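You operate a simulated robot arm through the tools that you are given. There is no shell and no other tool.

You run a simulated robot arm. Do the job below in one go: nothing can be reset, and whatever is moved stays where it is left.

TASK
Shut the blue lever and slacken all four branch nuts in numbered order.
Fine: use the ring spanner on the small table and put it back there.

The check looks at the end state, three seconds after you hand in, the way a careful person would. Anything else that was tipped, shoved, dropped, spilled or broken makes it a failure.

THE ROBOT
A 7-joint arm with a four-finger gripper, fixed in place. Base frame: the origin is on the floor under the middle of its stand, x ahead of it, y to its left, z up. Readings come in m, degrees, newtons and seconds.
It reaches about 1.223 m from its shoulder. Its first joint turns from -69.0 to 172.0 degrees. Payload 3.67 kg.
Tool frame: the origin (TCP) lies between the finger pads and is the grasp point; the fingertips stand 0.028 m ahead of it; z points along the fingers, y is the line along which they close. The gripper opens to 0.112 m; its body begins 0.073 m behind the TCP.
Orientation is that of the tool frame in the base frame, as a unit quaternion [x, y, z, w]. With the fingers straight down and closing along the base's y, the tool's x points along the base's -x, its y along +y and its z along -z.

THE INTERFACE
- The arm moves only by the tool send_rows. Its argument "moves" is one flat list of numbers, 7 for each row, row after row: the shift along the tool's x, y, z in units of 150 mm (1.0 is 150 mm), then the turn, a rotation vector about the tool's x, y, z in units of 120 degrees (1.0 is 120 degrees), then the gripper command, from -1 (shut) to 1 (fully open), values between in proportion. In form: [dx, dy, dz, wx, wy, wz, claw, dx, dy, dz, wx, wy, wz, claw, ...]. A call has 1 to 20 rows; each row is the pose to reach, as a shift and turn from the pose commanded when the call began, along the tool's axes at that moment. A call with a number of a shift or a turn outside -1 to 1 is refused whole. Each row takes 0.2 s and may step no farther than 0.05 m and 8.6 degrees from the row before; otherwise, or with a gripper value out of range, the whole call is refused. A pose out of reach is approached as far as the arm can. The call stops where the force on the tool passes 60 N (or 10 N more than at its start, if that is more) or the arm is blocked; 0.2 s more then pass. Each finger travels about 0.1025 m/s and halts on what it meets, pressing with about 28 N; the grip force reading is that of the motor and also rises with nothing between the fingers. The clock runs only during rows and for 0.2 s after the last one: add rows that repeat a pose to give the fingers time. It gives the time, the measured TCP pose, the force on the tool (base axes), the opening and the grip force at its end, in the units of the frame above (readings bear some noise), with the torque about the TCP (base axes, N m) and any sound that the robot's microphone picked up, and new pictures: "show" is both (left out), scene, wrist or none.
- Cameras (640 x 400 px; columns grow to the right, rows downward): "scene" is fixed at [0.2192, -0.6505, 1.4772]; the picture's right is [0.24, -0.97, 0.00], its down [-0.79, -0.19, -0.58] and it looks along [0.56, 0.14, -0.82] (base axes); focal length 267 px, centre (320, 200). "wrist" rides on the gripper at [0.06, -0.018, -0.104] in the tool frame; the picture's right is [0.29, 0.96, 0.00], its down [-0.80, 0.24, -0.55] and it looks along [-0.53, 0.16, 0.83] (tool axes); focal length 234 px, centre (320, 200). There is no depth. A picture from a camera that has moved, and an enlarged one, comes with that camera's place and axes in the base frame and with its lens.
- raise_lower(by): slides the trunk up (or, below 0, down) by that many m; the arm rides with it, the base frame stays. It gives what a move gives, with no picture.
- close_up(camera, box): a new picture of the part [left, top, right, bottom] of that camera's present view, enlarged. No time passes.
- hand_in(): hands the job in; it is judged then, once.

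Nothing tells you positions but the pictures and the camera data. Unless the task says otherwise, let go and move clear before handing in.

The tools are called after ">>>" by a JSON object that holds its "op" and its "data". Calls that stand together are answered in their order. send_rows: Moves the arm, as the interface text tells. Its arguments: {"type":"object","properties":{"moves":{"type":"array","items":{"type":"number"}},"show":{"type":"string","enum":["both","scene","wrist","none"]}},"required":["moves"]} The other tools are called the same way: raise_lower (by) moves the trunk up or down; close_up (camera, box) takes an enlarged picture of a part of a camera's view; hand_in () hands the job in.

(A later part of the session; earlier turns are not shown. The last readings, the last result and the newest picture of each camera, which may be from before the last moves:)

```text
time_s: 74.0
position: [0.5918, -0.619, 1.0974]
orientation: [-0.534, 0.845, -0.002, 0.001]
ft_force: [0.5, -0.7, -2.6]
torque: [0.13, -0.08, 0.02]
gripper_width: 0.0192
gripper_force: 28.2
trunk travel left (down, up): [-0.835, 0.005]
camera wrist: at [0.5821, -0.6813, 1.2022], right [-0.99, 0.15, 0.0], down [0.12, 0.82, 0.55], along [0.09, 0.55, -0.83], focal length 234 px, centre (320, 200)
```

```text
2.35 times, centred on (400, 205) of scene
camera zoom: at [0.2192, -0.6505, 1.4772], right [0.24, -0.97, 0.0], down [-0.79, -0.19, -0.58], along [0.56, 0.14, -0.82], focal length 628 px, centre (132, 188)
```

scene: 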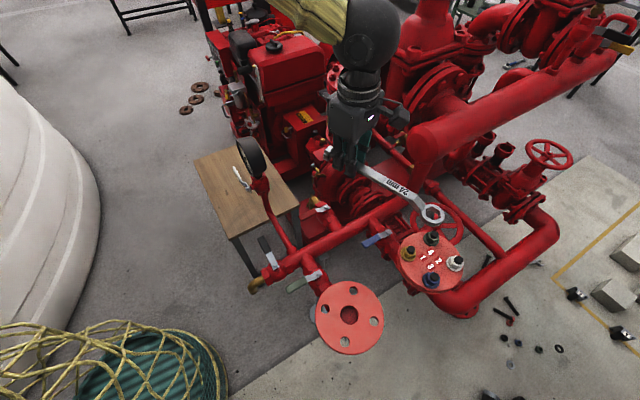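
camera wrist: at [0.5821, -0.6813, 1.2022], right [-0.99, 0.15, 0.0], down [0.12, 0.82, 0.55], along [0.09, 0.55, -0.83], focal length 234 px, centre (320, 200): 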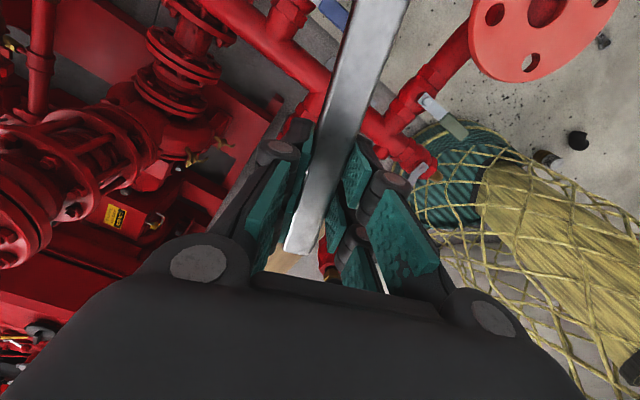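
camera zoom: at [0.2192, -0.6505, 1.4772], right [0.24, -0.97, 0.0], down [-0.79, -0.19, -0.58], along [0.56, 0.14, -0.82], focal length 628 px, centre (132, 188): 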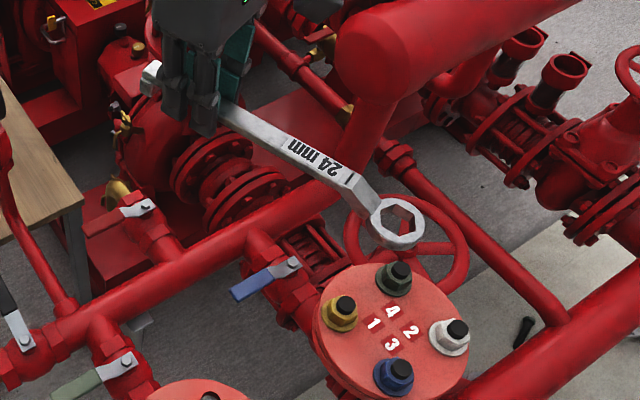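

The ring is right above nut 1 in line with expectation (within about 2 mm). I'll come down to about 15–20 mm above the bolt stub and check the alignment closely.

>>> {"op": "send_rows", "data": {"moves": [0, 0, 0.12, 0, 0, 0, -1, 0, 0, 0.25, 0, 0, 0, -1, 0, 0, 0.38, 0, 0, 0, -1, 0, 0, 0.5, 0, 0, 0, -1, 0, 0, 0.6, 0, 0, 0, -1, 0, 0, 0.7, 0, 0, 0, -1, 0, 0, 0.75, 0, 0, 0, -1]}}

>>> {"op": "close_up", "data": {"camera": "scene", "box": [385, 220, 445, 270]}}

>>> {"op": "close_up", "data": {"camera": "scene", "box": [320, 120, 480, 290]}}

```text
time_s: 75.7
position: [0.5905, -0.6195, 0.9883]
orientation: [-0.534, 0.846, -0.002, 0.001]
ft_force: [-0.2, -0.2, -2.0]
torque: [0.19, -0.09, -0.01]
gripper_width: 0.0193
gripper_force: 28.1
trunk travel left (down, up): [-0.835, 0.005]
camera wrist: at [0.5821, -0.6808, 1.0914], right [-0.99, 0.15, 0.0], down [0.12, 0.82, 0.55], along [0.09, 0.55, -0.83], focal length 234 px, centre (320, 200)
```

scene: 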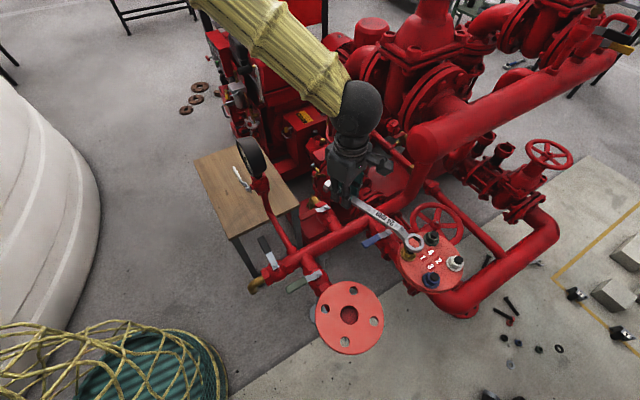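
wrist: 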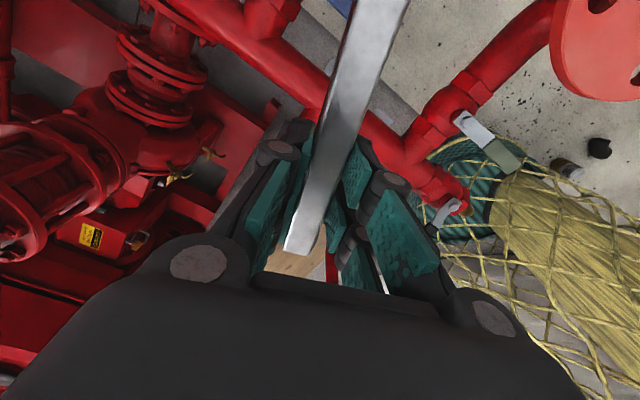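

```text
8.00 times, centred on (415, 245) of scene
camera zoom: at [0.2192, -0.6505, 1.4772], right [0.24, -0.97, 0.0], down [-0.79, -0.19, -0.58], along [0.56, 0.14, -0.82], focal length 2134 px, centre (-440, -160)
```

zoom: 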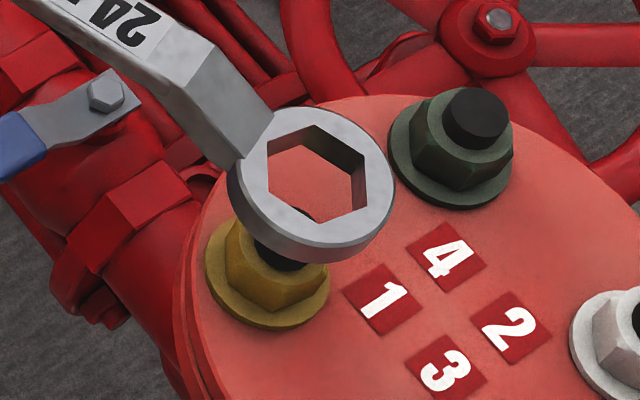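

```text
2.35 times, centred on (400, 205) of scene
camera zoom: at [0.2192, -0.6505, 1.4772], right [0.24, -0.97, 0.0], down [-0.79, -0.19, -0.58], along [0.56, 0.14, -0.82], focal length 628 px, centre (132, 188)
```

zoom: 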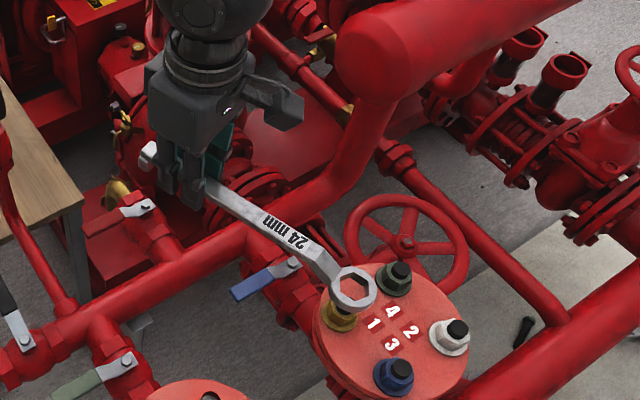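

The ring hovers over nut 1. I need a precise comparison of ring and stub centres, so I'll zoom in further.

>>> {"op": "close_up", "data": {"camera": "scene", "box": [398, 228, 428, 258]}}

>>> {"op": "close_up", "data": {"camera": "scene", "box": [405, 232, 425, 252]}}

```text
13.33 times, centred on (413, 243) of scene
camera zoom: at [0.2192, -0.6505, 1.4772], right [0.24, -0.97, 0.0], down [-0.79, -0.19, -0.58], along [0.56, 0.14, -0.82], focal length 3557 px, centre (-920, -373)
```

zoom: 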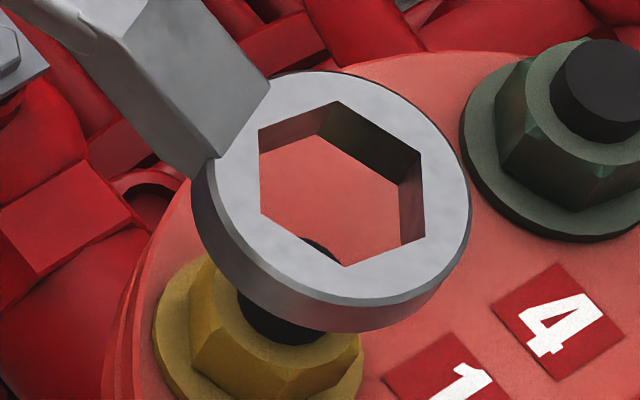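

```text
16.00 times, centred on (415, 242) of scene
camera zoom: at [0.2192, -0.6505, 1.4772], right [0.24, -0.97, 0.0], down [-0.79, -0.19, -0.58], along [0.56, 0.14, -0.82], focal length 4268 px, centre (-1200, -472)
```

zoom: 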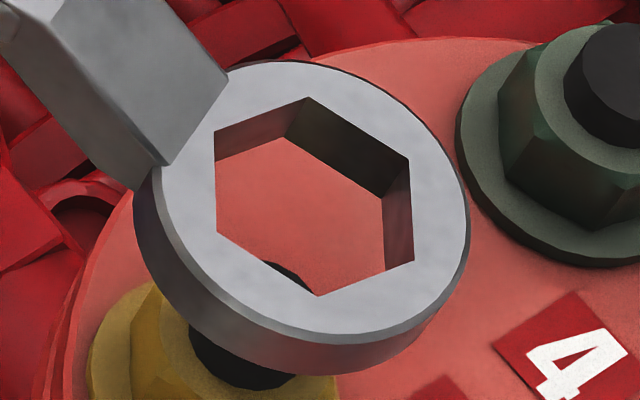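

Using refined camera axes, the ring needs to shift about 2.8 mm in -y. I'll correct that and lower 20 mm, to just above the stub.

>>> {"op": "send_rows", "data": {"moves": [0.016, -0.005, 0.03, 0, 0, 0, -1, 0.016, -0.005, 0.07, 0, 0, 0, -1, 0.016, -0.005, 0.11, 0, 0, 0, -1, 0.016, -0.005, 0.135, 0, 0, 0, -1, 0.016, -0.005, 0.135, 0, 0, 0, -1], "show": "none"}}

>>> {"op": "close_up", "data": {"camera": "scene", "box": [400, 234, 424, 258]}}

```text
time_s: 76.8
position: [0.5912, -0.6214, 0.9665]
orientation: [-0.535, 0.845, -0.003, 0.001]
ft_force: [0.2, -0.9, -3.4]
torque: [0.15, -0.1, 0.0]
gripper_width: 0.0191
gripper_force: 27.9
trunk travel left (down, up): [-0.835, 0.005]
```

```text
16.00 times, centred on (412, 246) of scene
camera zoom: at [0.2192, -0.6505, 1.4772], right [0.24, -0.97, 0.0], down [-0.79, -0.19, -0.58], along [0.56, 0.14, -0.82], focal length 4268 px, centre (-1152, -536)
```

zoom: 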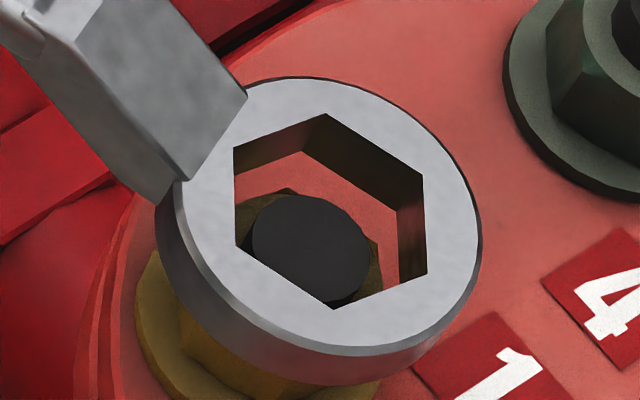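

The ring and stub centres now agree to about 1 mm. I'll lower 6 mm so the ring surrounds the stub just above the nut.

>>> {"op": "send_rows", "data": {"moves": [0.003, 0, 0.02, 0, 0, 0, -1, 0.003, 0, 0.04, 0, 0, 0, -1, 0.003, 0, 0.04, 0, 0, 0, -1], "show": "none"}}

>>> {"op": "close_up", "data": {"camera": "scene", "box": [400, 236, 424, 260]}}

```text
time_s: 77.7
position: [0.5908, -0.6211, 0.9608]
orientation: [-0.534, 0.845, -0.002, 0.002]
ft_force: [0.4, -2.0, 2.5]
torque: [-0.77, 0.4, 0.22]
gripper_width: 0.0193
gripper_force: 27.7
trunk travel left (down, up): [-0.835, 0.005]
```

```text
16.00 times, centred on (412, 248) of scene
camera zoom: at [0.2192, -0.6505, 1.4772], right [0.24, -0.97, 0.0], down [-0.79, -0.19, -0.58], along [0.56, 0.14, -0.82], focal length 4268 px, centre (-1152, -568)
```

zoom: 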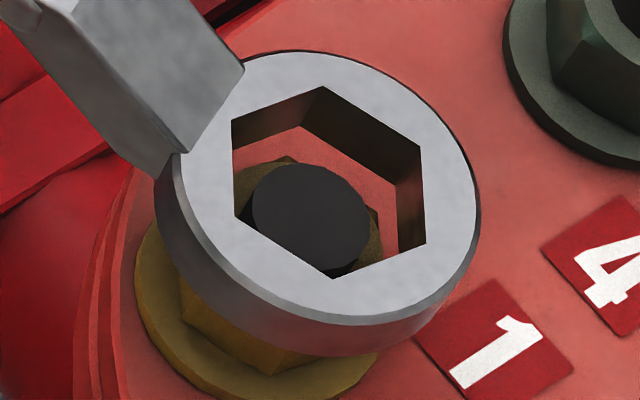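

The ring touched something about 6 mm early (≈5.5 N), and both the image geometry and the torque suggest it sits about 4 mm too far toward +x. I'll back up, shift by (-3.5, +1) mm, and try again gently.

>>> {"op": "send_rows", "data": {"moves": [0, 0, -0.04, 0, 0, 0, -1, 0.004, 0.024, -0.04, 0, 0, 0, -1, 0.004, 0.024, -0.04, 0, 0, 0, -1], "show": "none"}}

>>> {"op": "close_up", "data": {"camera": "scene", "box": [400, 234, 424, 258]}}

```text
time_s: 78.5
position: [0.5871, -0.6198, 0.9675]
orientation: [-0.534, 0.846, -0.002, 0.002]
ft_force: [-0.4, -0.3, -1.7]
torque: [0.17, -0.08, 0.01]
gripper_width: 0.0192
gripper_force: 27.9
trunk travel left (down, up): [-0.835, 0.005]
```

```text
16.00 times, centred on (412, 246) of scene
camera zoom: at [0.2192, -0.6505, 1.4772], right [0.24, -0.97, 0.0], down [-0.79, -0.19, -0.58], along [0.56, 0.14, -0.82], focal length 4268 px, centre (-1152, -536)
```

zoom: 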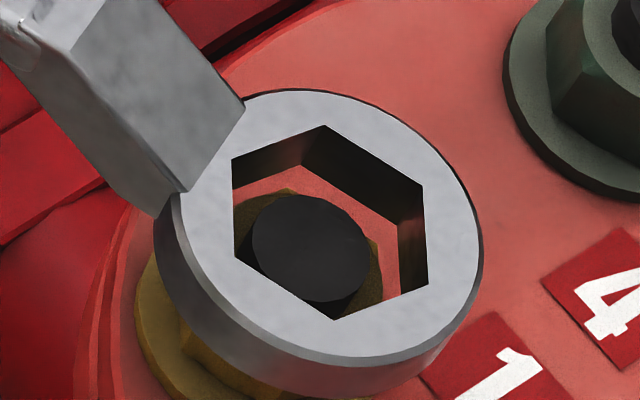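

There's no contact force now. I'll probe downward in small steps and watch where the contact force appears.

>>> {"op": "send_rows", "data": {"moves": [0, 0, 0.015, 0, 0, 0, -1, 0, 0, 0.027, 0, 0, 0, -1, 0, 0, 0.027, 0, 0, 0, -1], "show": "none"}}

>>> {"op": "close_up", "data": {"camera": "scene", "box": [400, 234, 424, 258]}}

```text
time_s: 79.2
position: [0.5876, -0.6196, 0.9622]
orientation: [-0.535, 0.845, -0.002, 0.001]
ft_force: [0.1, 0.0, -2.1]
torque: [0.15, -0.09, 0.0]
gripper_width: 0.0191
gripper_force: 27.8
trunk travel left (down, up): [-0.835, 0.005]
```

```text
16.00 times, centred on (412, 246) of scene
camera zoom: at [0.2192, -0.6505, 1.4772], right [0.24, -0.97, 0.0], down [-0.79, -0.19, -0.58], along [0.56, 0.14, -0.82], focal length 4268 px, centre (-1152, -536)
```

zoom: 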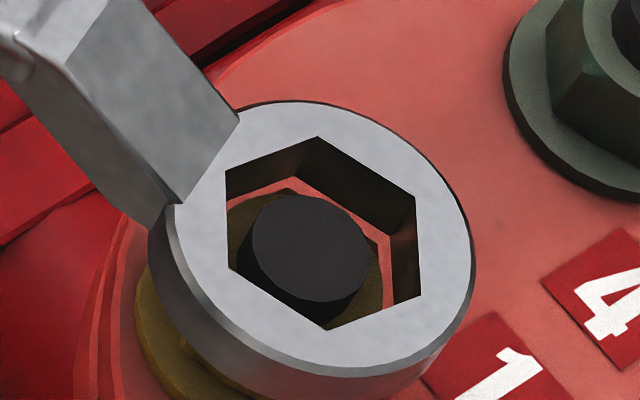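

No contact, and the ring now looks concentric with the stub at about 5 mm above its top. I'll keep lowering in small steps.

>>> {"op": "send_rows", "data": {"moves": [0, 0, 0.007, 0, 0, 0, -1, 0, 0, 0.015, 0, 0, 0, -1, 0, 0, 0.015, 0, 0, 0, -1], "show": "none"}}

>>> {"op": "close_up", "data": {"camera": "scene", "box": [400, 234, 424, 258]}}

```text
time_s: 80.0
position: [0.588, -0.6195, 0.958]
orientation: [-0.535, 0.845, -0.002, 0.001]
ft_force: [-0.2, 0.4, -2.0]
torque: [0.17, -0.1, -0.06]
gripper_width: 0.0192
gripper_force: 27.5
trunk travel left (down, up): [-0.835, 0.005]
```

```text
16.00 times, centred on (412, 246) of scene
camera zoom: at [0.2192, -0.6505, 1.4772], right [0.24, -0.97, 0.0], down [-0.79, -0.19, -0.58], along [0.56, 0.14, -0.82], focal length 4268 px, centre (-1152, -536)
```

zoom: 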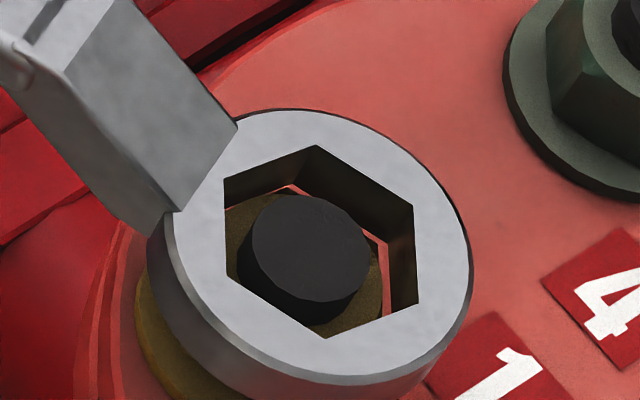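

Still free. Two more millimetres, watching for the hexagon to engage.

>>> {"op": "send_rows", "data": {"moves": [0, 0, 0.007, 0, 0, 0, -1, 0, 0, 0.013, 0, 0, 0, -1, 0, 0, 0.013, 0, 0, 0, -1], "show": "none"}}

>>> {"op": "close_up", "data": {"camera": "scene", "box": [400, 234, 424, 258]}}

```text
time_s: 80.8
position: [0.5872, -0.6202, 0.9576]
orientation: [-0.534, 0.845, -0.003, 0.001]
ft_force: [-0.1, -0.3, -3.0]
torque: [0.17, -0.07, -0.04]
gripper_width: 0.0192
gripper_force: 28.3
trunk travel left (down, up): [-0.835, 0.005]
```

```text
16.00 times, centred on (412, 246) of scene
camera zoom: at [0.2192, -0.6505, 1.4772], right [0.24, -0.97, 0.0], down [-0.79, -0.19, -0.58], along [0.56, 0.14, -0.82], focal length 4268 px, centre (-1152, -536)
```

zoom: 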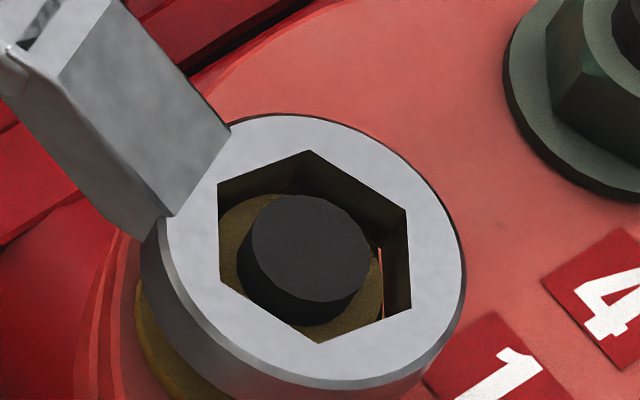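

The ring top is now level with the stub top, so its bottom is already around the nut's upper edge, and there's no contact force. Continuing down.

>>> {"op": "send_rows", "data": {"moves": [0, 0, 0.007, 0, 0, 0, -1, 0, 0, 0.014, 0, 0, 0, -1, 0, 0, 0.02, 0, 0, 0, -1, 0, 0, 0.02, 0, 0, 0, -1], "show": "none"}}

>>> {"op": "close_up", "data": {"camera": "scene", "box": [400, 236, 424, 260]}}

```text
time_s: 81.8
position: [0.5873, -0.6203, 0.9545]
orientation: [-0.534, 0.846, -0.002, 0.001]
ft_force: [1.1, 2.2, -2.8]
torque: [0.13, -0.03, -0.14]
gripper_width: 0.0193
gripper_force: 28.6
trunk travel left (down, up): [-0.835, 0.005]
```

```text
16.00 times, centred on (412, 248) of scene
camera zoom: at [0.2192, -0.6505, 1.4772], right [0.24, -0.97, 0.0], down [-0.79, -0.19, -0.58], along [0.56, 0.14, -0.82], focal length 4268 px, centre (-1152, -568)
```

zoom: 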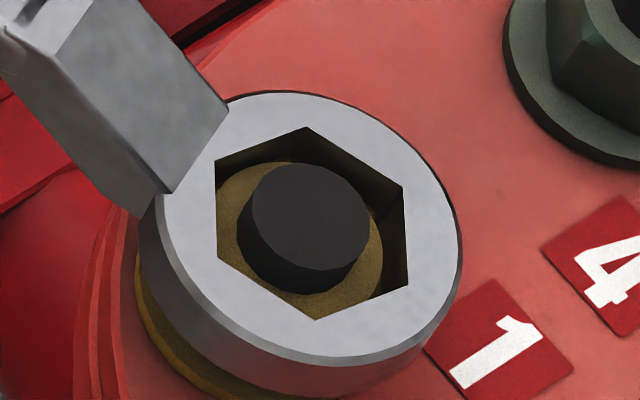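

The ring has dropped about 5 mm over the nut with only a small sideways force, so the hexagon is engaging. I'll lower another 4 mm.

>>> {"op": "send_rows", "data": {"moves": [0, 0, 0.007, 0, 0, 0, -1, 0, 0, 0.014, 0, 0, 0, -1, 0, 0, 0.02, 0, 0, 0, -1, 0, 0, 0.027, 0, 0, 0, -1, 0, 0, 0.027, 0, 0, 0, -1], "show": "none"}}

>>> {"op": "close_up", "data": {"camera": "scene", "box": [400, 236, 424, 260]}}

>>> {"op": "close_up", "data": {"camera": "scene", "box": [340, 170, 450, 290]}}

```text
time_s: 83.0
position: [0.5872, -0.62, 0.9516]
orientation: [-0.534, 0.845, -0.002, 0.001]
ft_force: [1.1, 0.8, -3.1]
torque: [0.16, -0.05, 0.04]
gripper_width: 0.0194
gripper_force: 28.2
trunk travel left (down, up): [-0.835, 0.005]
```

```text
16.00 times, centred on (412, 248) of scene
camera zoom: at [0.2192, -0.6505, 1.4772], right [0.24, -0.97, 0.0], down [-0.79, -0.19, -0.58], along [0.56, 0.14, -0.82], focal length 4268 px, centre (-1152, -568)
```

zoom: 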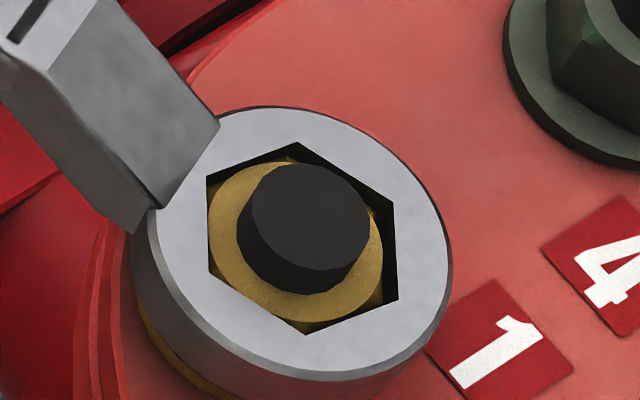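

```text
3.33 times, centred on (395, 230) of scene
camera zoom: at [0.2192, -0.6505, 1.4772], right [0.24, -0.97, 0.0], down [-0.79, -0.19, -0.58], along [0.56, 0.14, -0.82], focal length 889 px, centre (70, 100)
```

zoom: 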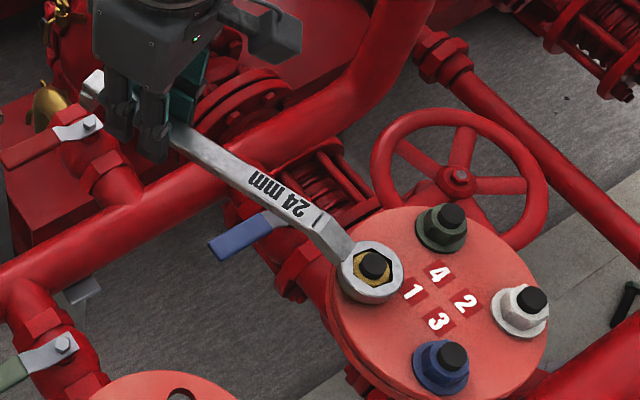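

The nut's hexagon sits neatly inside the ring with about 10 mm of engagement. I'll start turning counter-clockwise about nut 1, 6° first, to feel the resistance.

>>> {"op": "send_rows", "data": {"moves": [0.0015, 0.0426, 0, 0, 0, -0.0167, -1, 0.0045, 0.085, 0, 0, 0, -0.0333, -1, 0.009, 0.1273, 0, 0, 0, -0.05, -1, 0.009, 0.1273, 0, 0, 0, -0.05, -1], "show": "none"}}

>>> {"op": "close_up", "data": {"camera": "scene", "box": [400, 236, 424, 260]}}

>>> {"op": "close_up", "data": {"camera": "scene", "box": [340, 170, 450, 290]}}

```text
time_s: 84.0
position: [0.5707, -0.6128, 0.9516]
orientation: [-0.578, 0.816, -0.003, 0.001]
ft_force: [3.9, 10.1, -2.7]
torque: [0.58, -0.2, -0.16]
gripper_width: 0.0192
gripper_force: 27.8
trunk travel left (down, up): [-0.835, 0.005]
```

```text
16.00 times, centred on (412, 248) of scene
camera zoom: at [0.2192, -0.6505, 1.4772], right [0.24, -0.97, 0.0], down [-0.79, -0.19, -0.58], along [0.56, 0.14, -0.82], focal length 4268 px, centre (-1152, -568)
```

zoom: 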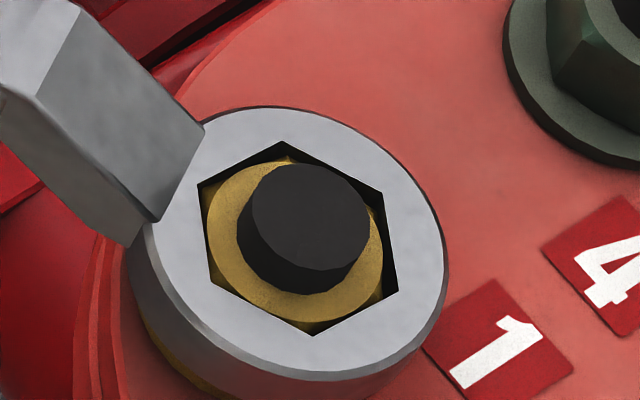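

```text
3.33 times, centred on (395, 230) of scene
camera zoom: at [0.2192, -0.6505, 1.4772], right [0.24, -0.97, 0.0], down [-0.79, -0.19, -0.58], along [0.56, 0.14, -0.82], focal length 889 px, centre (70, 100)
```

zoom: 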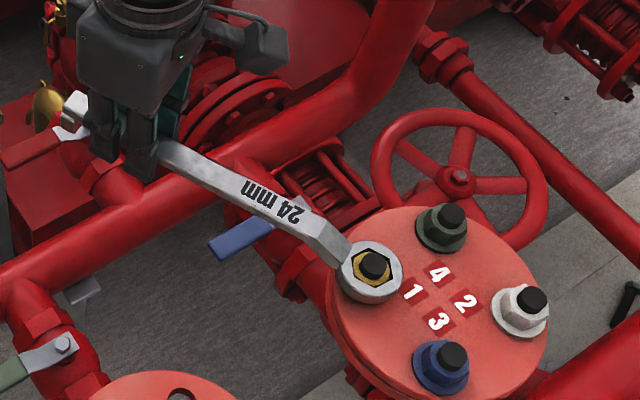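

The ring has taken up its play (about 5°), with a 10 N outward push meaning the hand is about 1.5 mm too close. I'll correct that radially and turn 8° more.

>>> {"op": "send_rows", "data": {"moves": [-0.01, 0, 0, 0, 0, 0, -1, -0.0085, 0.0429, 0, 0, 0, -0.0167, -1, -0.0055, 0.0857, 0, 0, 0, -0.0333, -1, -0.0009, 0.1284, 0, 0, 0, -0.05, -1, 0.0051, 0.1709, 0, 0, 0, -0.0667, -1, 0.0051, 0.1709, 0, 0, 0, -0.0667, -1], "show": "none"}}

>>> {"op": "close_up", "data": {"camera": "scene", "box": [400, 236, 424, 260]}}

>>> {"op": "close_up", "data": {"camera": "scene", "box": [340, 170, 450, 290]}}

```text
time_s: 85.5
position: [0.5449, -0.6049, 0.9507]
orientation: [-0.634, 0.774, -0.002, 0.001]
ft_force: [5.0, -4.3, 3.2]
torque: [-0.75, 0.08, 0.39]
gripper_width: 0.019
gripper_force: 28.3
trunk travel left (down, up): [-0.835, 0.005]
```

```text
16.00 times, centred on (412, 248) of scene
camera zoom: at [0.2192, -0.6505, 1.4772], right [0.24, -0.97, 0.0], down [-0.79, -0.19, -0.58], along [0.56, 0.14, -0.82], focal length 4268 px, centre (-1152, -568)
```

zoom: 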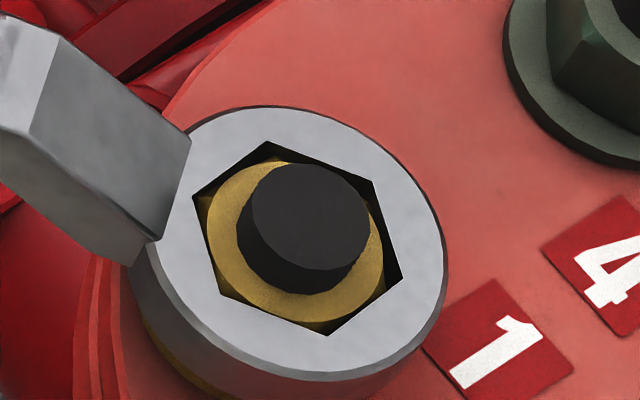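

```text
3.33 times, centred on (395, 230) of scene
camera zoom: at [0.2192, -0.6505, 1.4772], right [0.24, -0.97, 0.0], down [-0.79, -0.19, -0.58], along [0.56, 0.14, -0.82], focal length 889 px, centre (70, 100)
```

zoom: 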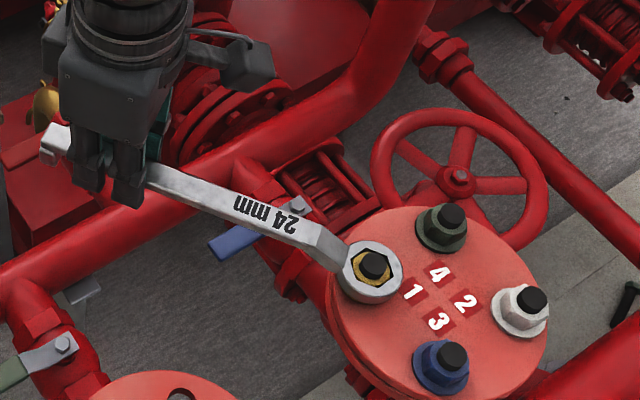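

The nut is turning with the ring: at least 8° so far, with only about 7 N at the hand. I'll continue 20° more, easing up 1 mm to relieve the slight downward press.

>>> {"op": "send_rows", "data": {"moves": [0.0045, 0.0857, -0.005, 0, 0, -0.0333, -1, 0.015, 0.1709, -0.0067, 0, 0, -0.0667, -1, 0.0315, 0.2551, -0.0067, 0, 0, -0.1, -1, 0.0537, 0.338, -0.0067, 0, 0, -0.1333, -1, 0.0817, 0.4191, -0.0067, 0, 0, -0.1667, -1, 0.0817, 0.4191, -0.0067, 0, 0, -0.1667, -1], "show": "none"}}

>>> {"op": "close_up", "data": {"camera": "scene", "box": [400, 236, 424, 260]}}

>>> {"op": "close_up", "data": {"camera": "scene", "box": [320, 170, 450, 290]}}

```text
time_s: 86.8
position: [0.4815, -0.6032, 0.9505]
orientation: [0.758, -0.652, 0.001, -0.001]
ft_force: [4.7, 3.6, -2.9]
torque: [0.25, -0.02, 0.61]
gripper_width: 0.0193
gripper_force: 28.1
trunk travel left (down, up): [-0.835, 0.005]
```

```text
16.00 times, centred on (412, 248) of scene
camera zoom: at [0.2192, -0.6505, 1.4772], right [0.24, -0.97, 0.0], down [-0.79, -0.19, -0.58], along [0.56, 0.14, -0.82], focal length 4268 px, centre (-1152, -568)
```

zoom: 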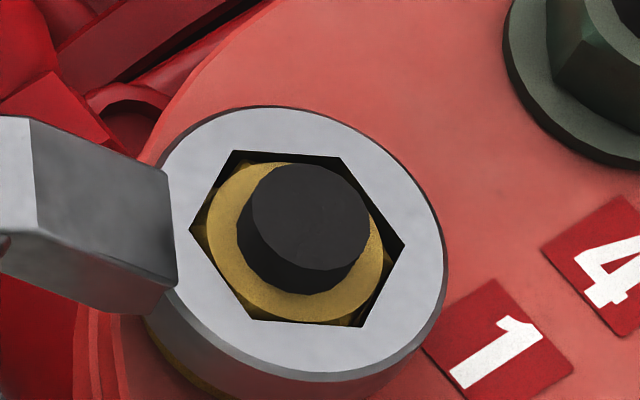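

```text
3.33 times, centred on (385, 230) of scene
camera zoom: at [0.2192, -0.6505, 1.4772], right [0.24, -0.97, 0.0], down [-0.79, -0.19, -0.58], along [0.56, 0.14, -0.82], focal length 889 px, centre (103, 100)
```

zoom: 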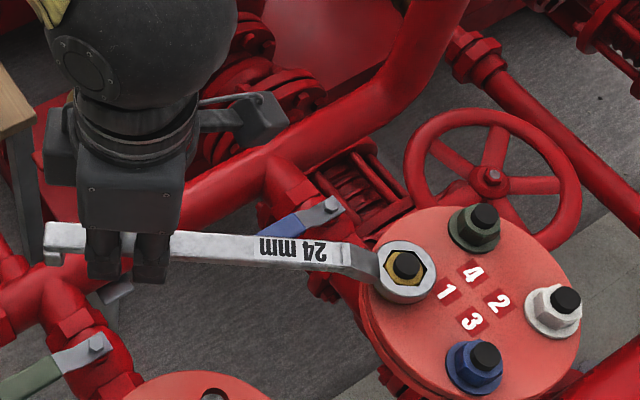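

Nut 1 is following smoothly, about 29° so far at around 6 N. I'll turn another 26° for a clearly slackened nut.

>>> {"op": "send_rows", "data": {"moves": [0.0045, 0.0857, 0, 0, 0, -0.0333, -1, 0.015, 0.1709, 0, 0, 0, -0.0667, -1, 0.0315, 0.2551, 0, 0, 0, -0.1, -1, 0.0537, 0.338, 0, 0, 0, -0.1333, -1, 0.0817, 0.4191, 0, 0, 0, -0.1667, -1, 0.1152, 0.4981, 0, 0, 0, -0.2, -1, 0.1341, 0.5367, 0, 0, 0, -0.2167, -1, 0.1341, 0.5367, 0, 0, 0, -0.2167, -1]}}

>>> {"op": "close_up", "data": {"camera": "scene", "box": [400, 236, 424, 260]}}

>>> {"op": "close_up", "data": {"camera": "scene", "box": [300, 170, 450, 290]}}

```text
time_s: 88.7
position: [0.4031, -0.6358, 0.9516]
orientation: [0.885, -0.465, 0.001, -0.001]
ft_force: [-0.4, 11.8, -4.4]
torque: [0.68, 0.31, 1.13]
gripper_width: 0.0197
gripper_force: 27.8
trunk travel left (down, up): [-0.835, 0.005]
camera wrist: at [0.4522, -0.675, 1.0557], right [-0.62, -0.78, 0.0], down [-0.65, 0.52, 0.55], along [-0.43, 0.34, -0.84], focal length 234 px, centre (320, 200)
```

scene: 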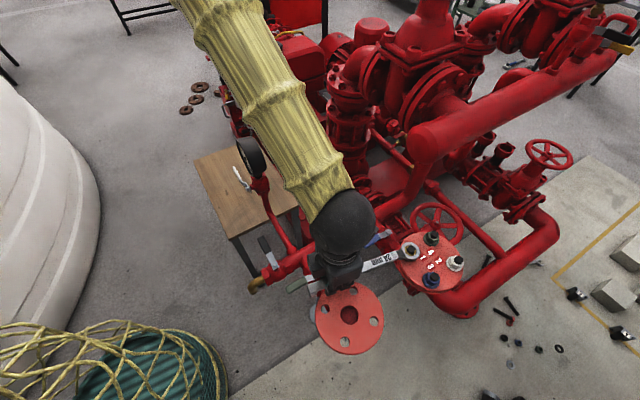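
wrist: 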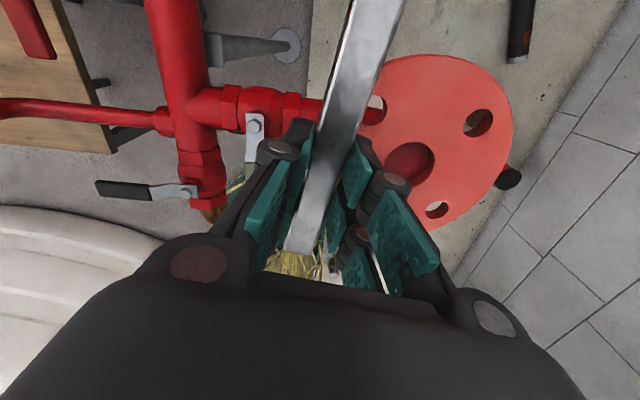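

```text
16.00 times, centred on (412, 248) of scene
camera zoom: at [0.2192, -0.6505, 1.4772], right [0.24, -0.97, 0.0], down [-0.79, -0.19, -0.58], along [0.56, 0.14, -0.82], focal length 4268 px, centre (-1152, -568)
```

zoom: 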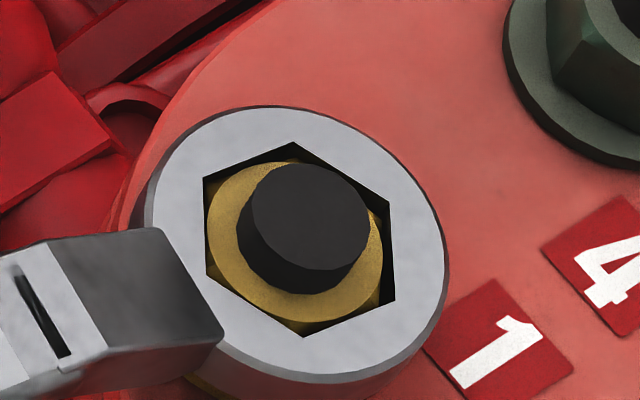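

```text
3.33 times, centred on (375, 230) of scene
camera zoom: at [0.2192, -0.6505, 1.4772], right [0.24, -0.97, 0.0], down [-0.79, -0.19, -0.58], along [0.56, 0.14, -0.82], focal length 889 px, centre (137, 100)
```

zoom: 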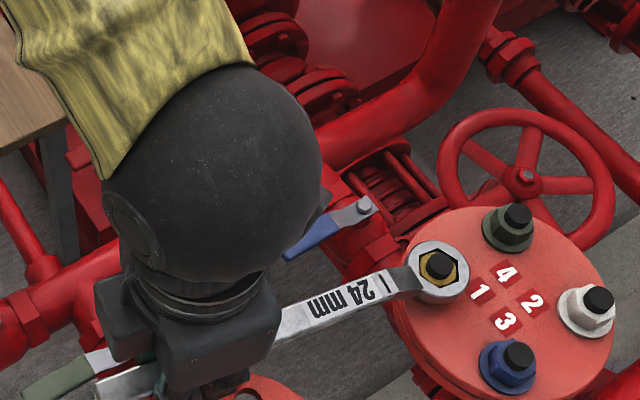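

Nut 1 has turned about 55° at roughly 1.1 N·m. To be clearly slack I'll use the free swing and turn it 30° further, with a small centre correction.

>>> {"op": "send_rows", "data": {"moves": [-0.0041, 0.0857, 0, 0, 0, -0.0333, -1, 0.0059, 0.1709, 0, 0, 0, -0.0667, -1, 0.0217, 0.2553, 0, 0, 0, -0.1, -1, 0.0433, 0.3383, 0, 0, 0, -0.1333, -1, 0.0707, 0.4197, 0, 0, 0, -0.1667, -1, 0.1037, 0.4989, 0, 0, 0, -0.2, -1, 0.1421, 0.5756, 0, 0, 0, -0.2333, -1, 0.1633, 0.6129, 0, 0, 0, -0.25, -1, 0.1633, 0.6129, 0, 0, 0, -0.25, -1]}}

>>> {"op": "close_up", "data": {"camera": "scene", "box": [400, 236, 424, 260]}}

>>> {"op": "close_up", "data": {"camera": "scene", "box": [300, 170, 450, 320]}}

```text
time_s: 90.7
position: [0.3425, -0.7085, 0.9525]
orientation: [0.976, -0.22, 0.002, 0.001]
ft_force: [5.3, 4.9, -2.4]
torque: [0.14, -0.05, 1.19]
gripper_width: 0.0196
gripper_force: 28.2
trunk travel left (down, up): [-0.835, 0.005]
camera wrist: at [0.4043, -0.7185, 1.055], right [-0.15, -0.99, 0.0], down [-0.83, 0.13, 0.55], along [-0.54, 0.08, -0.84], focal length 234 px, centre (320, 200)
```

scene: 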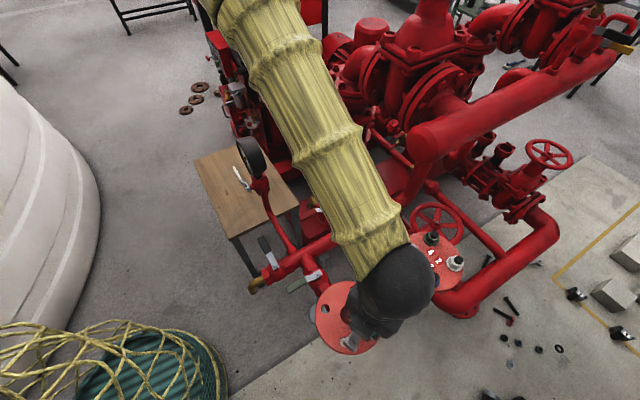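
wrist: 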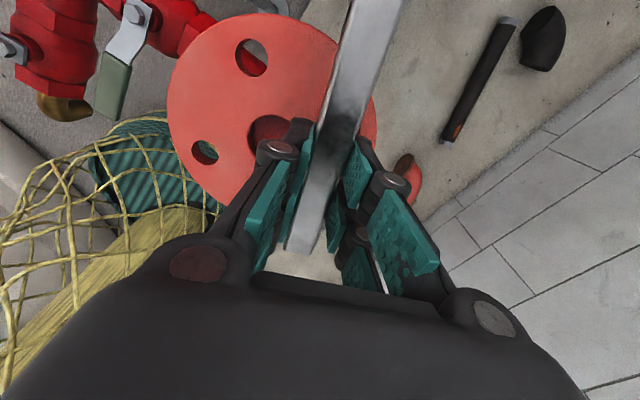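

```text
16.00 times, centred on (412, 248) of scene
camera zoom: at [0.2192, -0.6505, 1.4772], right [0.24, -0.97, 0.0], down [-0.79, -0.19, -0.58], along [0.56, 0.14, -0.82], focal length 4268 px, centre (-1152, -568)
```

zoom: 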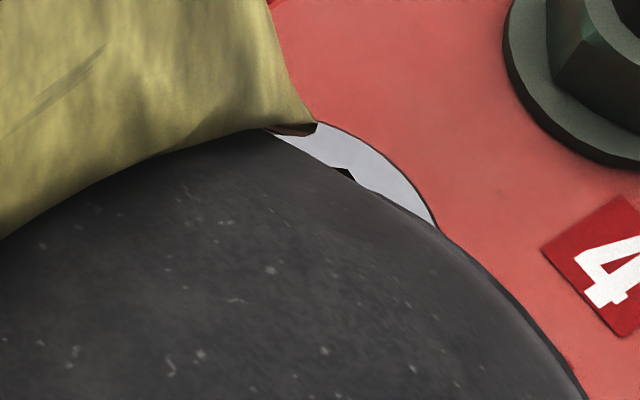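

```text
2.67 times, centred on (375, 245) of scene
camera zoom: at [0.2192, -0.6505, 1.4772], right [0.24, -0.97, 0.0], down [-0.79, -0.19, -0.58], along [0.56, 0.14, -0.82], focal length 711 px, centre (173, 80)
```

zoom: 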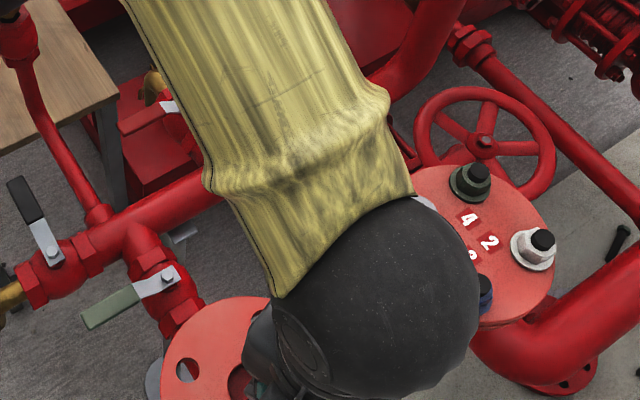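

Nut 1 has now turned about 85°. I'll back off 3° (within the play) to take the load off the ring, then lift the spanner straight up 40 mm.

>>> {"op": "send_rows", "data": {"moves": [0.0005, -0.032, 0, 0, 0, 0.0125, -1, 0.001, -0.0643, 0, 0, 0, 0.025, -1, 0.001, -0.0643, -0.03, 0, 0, 0.025, -1, 0.001, -0.0643, -0.08, 0, 0, 0.025, -1, 0.001, -0.0643, -0.14, 0, 0, 0.025, -1, 0.001, -0.0643, -0.2, 0, 0, 0.025, -1, 0.001, -0.0643, -0.27, 0, 0, 0.025, -1], "show": "none"}}

```text
time_s: 92.2
position: [0.3454, -0.6999, 0.9932]
orientation: [0.969, -0.247, 0.003, 0.001]
ft_force: [-0.1, 0.2, -3.7]
torque: [0.08, 0.17, -0.01]
gripper_width: 0.0192
gripper_force: 27.4
trunk travel left (down, up): [-0.835, 0.005]
```

The spanner is free again. Next I raise it a little and swing it back to 64.6°, carrying the ring over toward nut 2 (white), keeping the ring high above the stubs.

>>> {"op": "send_rows", "data": {"moves": [0.0351, -0.1041, -0.06, 0, 0, 0.0603, -1, 0.0893, -0.2081, -0.12, 0, 0, 0.1206, -1, 0.1628, -0.3059, -0.18, 0, 0, 0.1808, -1, 0.2547, -0.3978, -0.18, 0, 0, 0.2411, -1, 0.3639, -0.4801, -0.18, 0, 0, 0.3014, -1, 0.49, -0.5511, -0.18, 0, 0, 0.3617, -1, 0.6285, -0.6092, -0.18, 0, 0, 0.422, -1, 0.7811, -0.6521, -0.18, 0, 0, 0.4822, -1, 0.9439, -0.6794, -0.18, 0, 0, 0.5425, -1]}}

>>> {"op": "close_up", "data": {"camera": "scene", "box": [320, 160, 480, 300]}}

>>> {"op": "close_up", "data": {"camera": "scene", "box": [400, 242, 420, 262]}}

```text
time_s: 94.2
position: [0.5215, -0.6773, 1.0212]
orientation: [-0.684, 0.73, -0.002, 0.0]
ft_force: [0.3, -0.7, -2.4]
torque: [0.19, 0.0, 0.01]
gripper_width: 0.0191
gripper_force: 27.5
trunk travel left (down, up): [-0.835, 0.005]
camera wrist: at [0.5351, -0.7389, 1.1242], right [-0.97, -0.23, 0.0], down [-0.19, 0.81, 0.55], along [-0.12, 0.54, -0.83], focal length 234 px, centre (320, 200)
```

scene: 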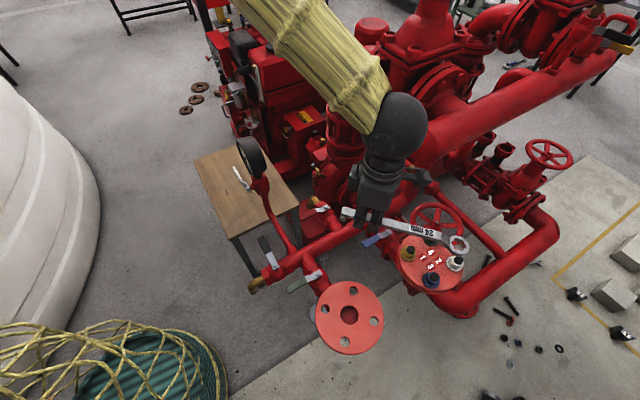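
wrist: 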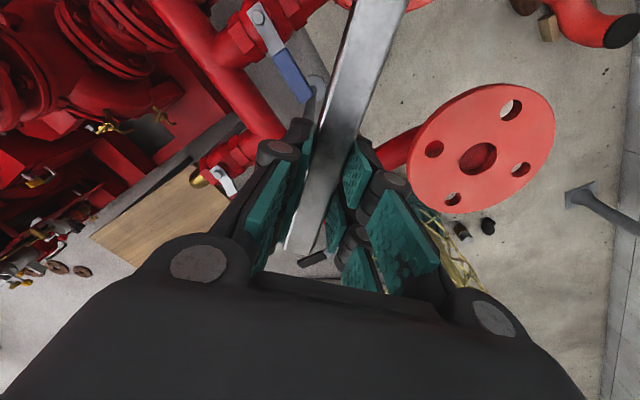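

```text
2.86 times, centred on (400, 230) of scene
camera zoom: at [0.2192, -0.6505, 1.4772], right [0.24, -0.97, 0.0], down [-0.79, -0.19, -0.58], along [0.56, 0.14, -0.82], focal length 762 px, centre (91, 114)
```

zoom: 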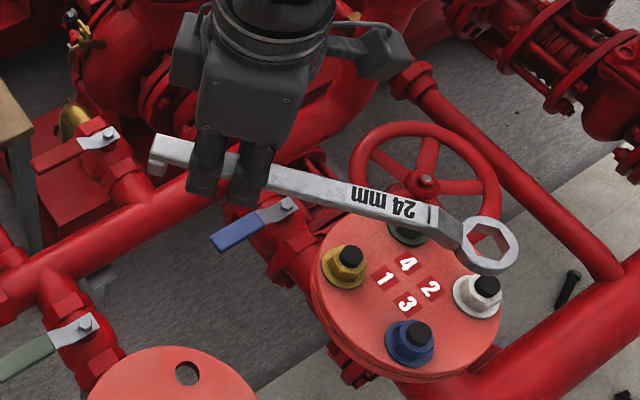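

```text
16.00 times, centred on (410, 252) of scene
camera zoom: at [0.2192, -0.6505, 1.4772], right [0.24, -0.97, 0.0], down [-0.79, -0.19, -0.58], along [0.56, 0.14, -0.82], focal length 4268 px, centre (-1120, -632)
```

zoom: 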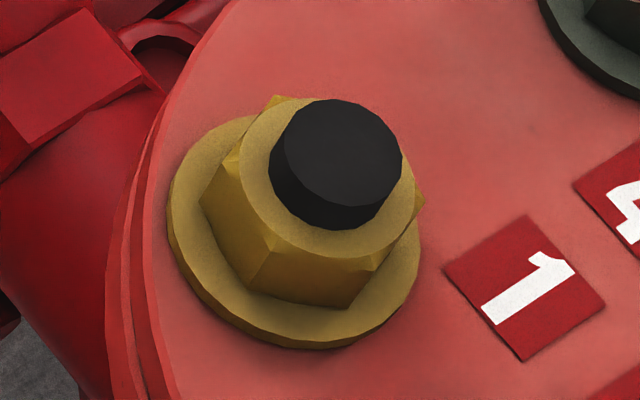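

Nut 1's hexagon is visibly turned by about 85°. Now I bring the ring over nut 2 with the handle at 64.6°.

>>> {"op": "send_rows", "data": {"moves": [0.064, -0.112, 0, 0, 0, 0.0452, -1, 0.128, -0.225, 0.05, 0, 0, 0.0904, -1, 0.193, -0.337, 0.13, 0, 0, 0.1356, -1, 0.257, -0.45, 0.207, 0, 0, 0.1808, -1, 0.257, -0.45, 0.207, 0, 0, 0.1808, -1], "show": "none"}}

>>> {"op": "close_up", "data": {"camera": "scene", "box": [445, 240, 475, 270]}}

>>> {"op": "close_up", "data": {"camera": "scene", "box": [340, 170, 480, 290]}}

```text
time_s: 95.5
position: [0.5833, -0.7209, 0.9877]
orientation: [-0.535, 0.845, -0.002, 0.002]
ft_force: [-0.6, 0.4, -2.6]
torque: [0.16, -0.08, -0.02]
gripper_width: 0.0195
gripper_force: 28.2
trunk travel left (down, up): [-0.835, 0.005]
```

```text
13.33 times, centred on (460, 255) of scene
camera zoom: at [0.2192, -0.6505, 1.4772], right [0.24, -0.97, 0.0], down [-0.79, -0.19, -0.58], along [0.56, 0.14, -0.82], focal length 3557 px, centre (-1547, -533)
```

zoom: 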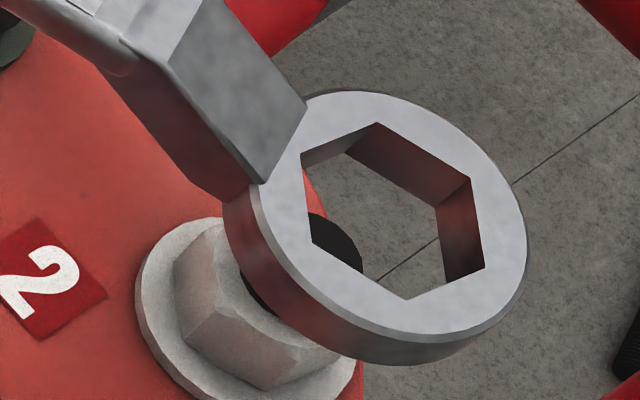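

```text
3.33 times, centred on (410, 230) of scene
camera zoom: at [0.2192, -0.6505, 1.4772], right [0.24, -0.97, 0.0], down [-0.79, -0.19, -0.58], along [0.56, 0.14, -0.82], focal length 889 px, centre (20, 100)
```

zoom: 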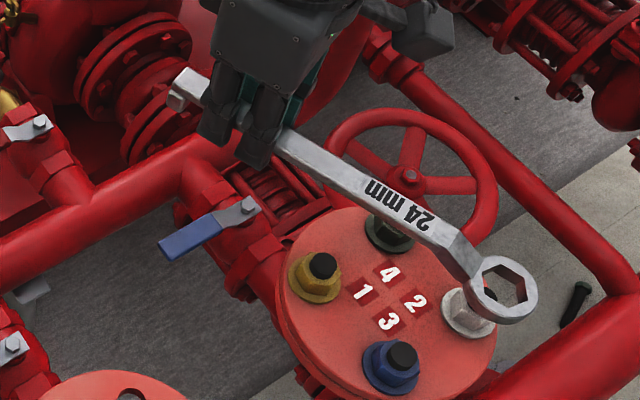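

The ring is about 4 mm short in x relative to nut 2's stub. I'll correct that and lower 12 mm, to just above the stub.

>>> {"op": "send_rows", "data": {"moves": [-0.0144, -0.0241, 0, 0, 0, 0, -1, -0.0144, -0.0241, 0.04, 0, 0, 0, -1, -0.0144, -0.0241, 0.08, 0, 0, 0, -1, -0.0144, -0.0241, 0.08, 0, 0, 0, -1], "show": "none"}}

>>> {"op": "close_up", "data": {"camera": "scene", "box": [447, 248, 471, 272]}}

```text
time_s: 96.5
position: [0.5882, -0.7206, 0.9765]
orientation: [-0.536, 0.844, -0.002, 0.001]
ft_force: [0.2, -0.1, -3.1]
torque: [0.14, -0.08, -0.02]
gripper_width: 0.0193
gripper_force: 27.9
trunk travel left (down, up): [-0.835, 0.005]
```

```text
16.00 times, centred on (459, 260) of scene
camera zoom: at [0.2192, -0.6505, 1.4772], right [0.24, -0.97, 0.0], down [-0.79, -0.19, -0.58], along [0.56, 0.14, -0.82], focal length 4268 px, centre (-1904, -760)
```

zoom: 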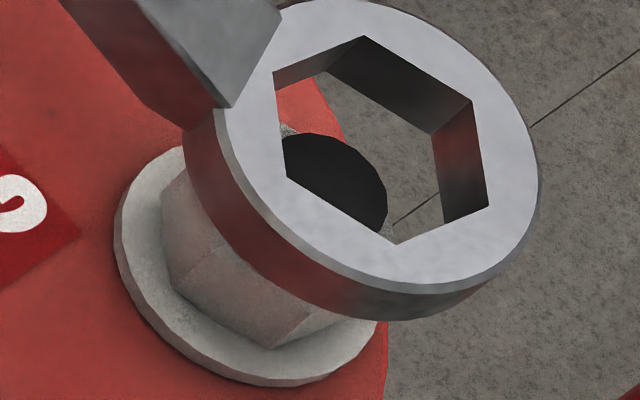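

The ring and the stub of nut 2 are concentric to within a few tenths of a millimetre. Lowering 10 mm around the stub.

>>> {"op": "send_rows", "data": {"moves": [0, 0, 0.02, 0, 0, 0, -1, 0, 0, 0.04, 0, 0, 0, -1, 0, 0, 0.055, 0, 0, 0, -1, 0, 0, 0.067, 0, 0, 0, -1, 0, 0, 0.067, 0, 0, 0, -1], "show": "none"}}

>>> {"op": "close_up", "data": {"camera": "scene", "box": [447, 248, 471, 272]}}

```text
time_s: 97.7
position: [0.5887, -0.7204, 0.9671]
orientation: [-0.535, 0.845, -0.002, 0.001]
ft_force: [-0.9, -0.4, -2.1]
torque: [0.07, -0.03, -0.1]
gripper_width: 0.0194
gripper_force: 27.9
trunk travel left (down, up): [-0.835, 0.005]
```

```text
16.00 times, centred on (459, 260) of scene
camera zoom: at [0.2192, -0.6505, 1.4772], right [0.24, -0.97, 0.0], down [-0.79, -0.19, -0.58], along [0.56, 0.14, -0.82], focal length 4268 px, centre (-1904, -760)
```

zoom: 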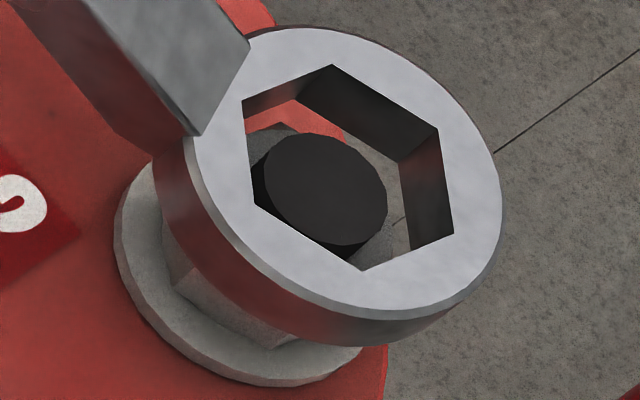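

Still concentric. Continuing down in small steps toward hex engagement on nut 2.

>>> {"op": "send_rows", "data": {"moves": [0, 0, 0.01, 0, 0, 0, -1, 0, 0, 0.02, 0, 0, 0, -1, 0, 0, 0.03, 0, 0, 0, -1, 0, 0, 0.03, 0, 0, 0, -1], "show": "none"}}

>>> {"op": "close_up", "data": {"camera": "scene", "box": [447, 248, 471, 272]}}

```text
time_s: 98.7
position: [0.5886, -0.7206, 0.9626]
orientation: [-0.535, 0.845, -0.002, 0.001]
ft_force: [-4.0, 0.9, 1.8]
torque: [-0.66, 0.59, -0.81]
gripper_width: 0.0193
gripper_force: 27.8
trunk travel left (down, up): [-0.835, 0.005]
```

```text
16.00 times, centred on (459, 260) of scene
camera zoom: at [0.2192, -0.6505, 1.4772], right [0.24, -0.97, 0.0], down [-0.79, -0.19, -0.58], along [0.56, 0.14, -0.82], focal length 4268 px, centre (-1904, -760)
```

zoom: 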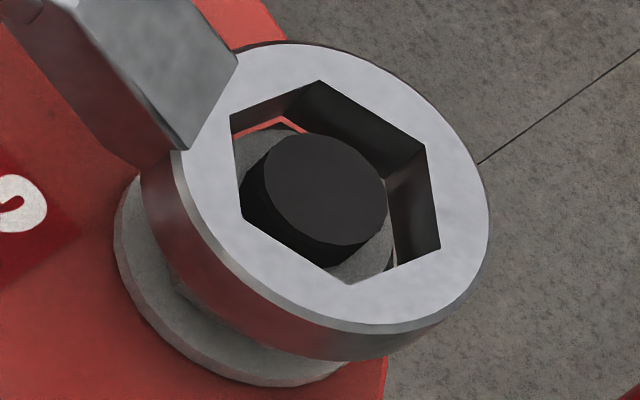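

There's light contact with a sideways push of about 4 N toward -x, so the ring sits about 1 mm too far +x. I'll shift it and continue down gently.

>>> {"op": "send_rows", "data": {"moves": [0.0018, 0.008, -0.007, 0, 0, 0, -1, 0.0018, 0.008, -0.007, 0, 0, 0, -1, 0.0018, 0.008, 0.004, 0, 0, 0, -1, 0.0018, 0.008, 0.011, 0, 0, 0, -1, 0.0018, 0.008, 0.011, 0, 0, 0, -1], "show": "none"}}

>>> {"op": "close_up", "data": {"camera": "scene", "box": [447, 248, 471, 272]}}

```text
time_s: 99.8
position: [0.589, -0.7196, 0.9615]
orientation: [-0.536, 0.844, -0.002, 0.002]
ft_force: [0.3, 6.0, -1.5]
torque: [0.11, 0.03, -0.41]
gripper_width: 0.0194
gripper_force: 28.1
trunk travel left (down, up): [-0.835, 0.005]
```

```text
16.00 times, centred on (459, 260) of scene
camera zoom: at [0.2192, -0.6505, 1.4772], right [0.24, -0.97, 0.0], down [-0.79, -0.19, -0.58], along [0.56, 0.14, -0.82], focal length 4268 px, centre (-1904, -760)
```

zoom: 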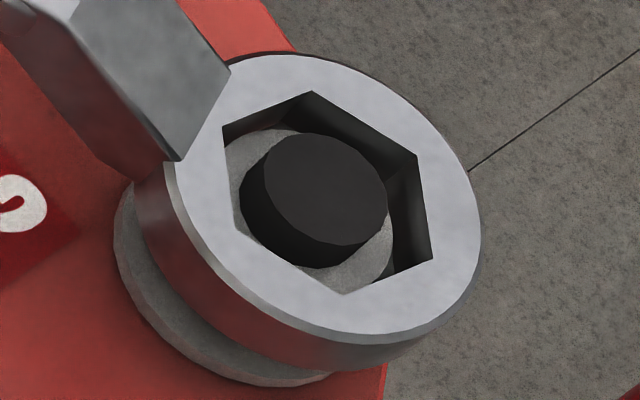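

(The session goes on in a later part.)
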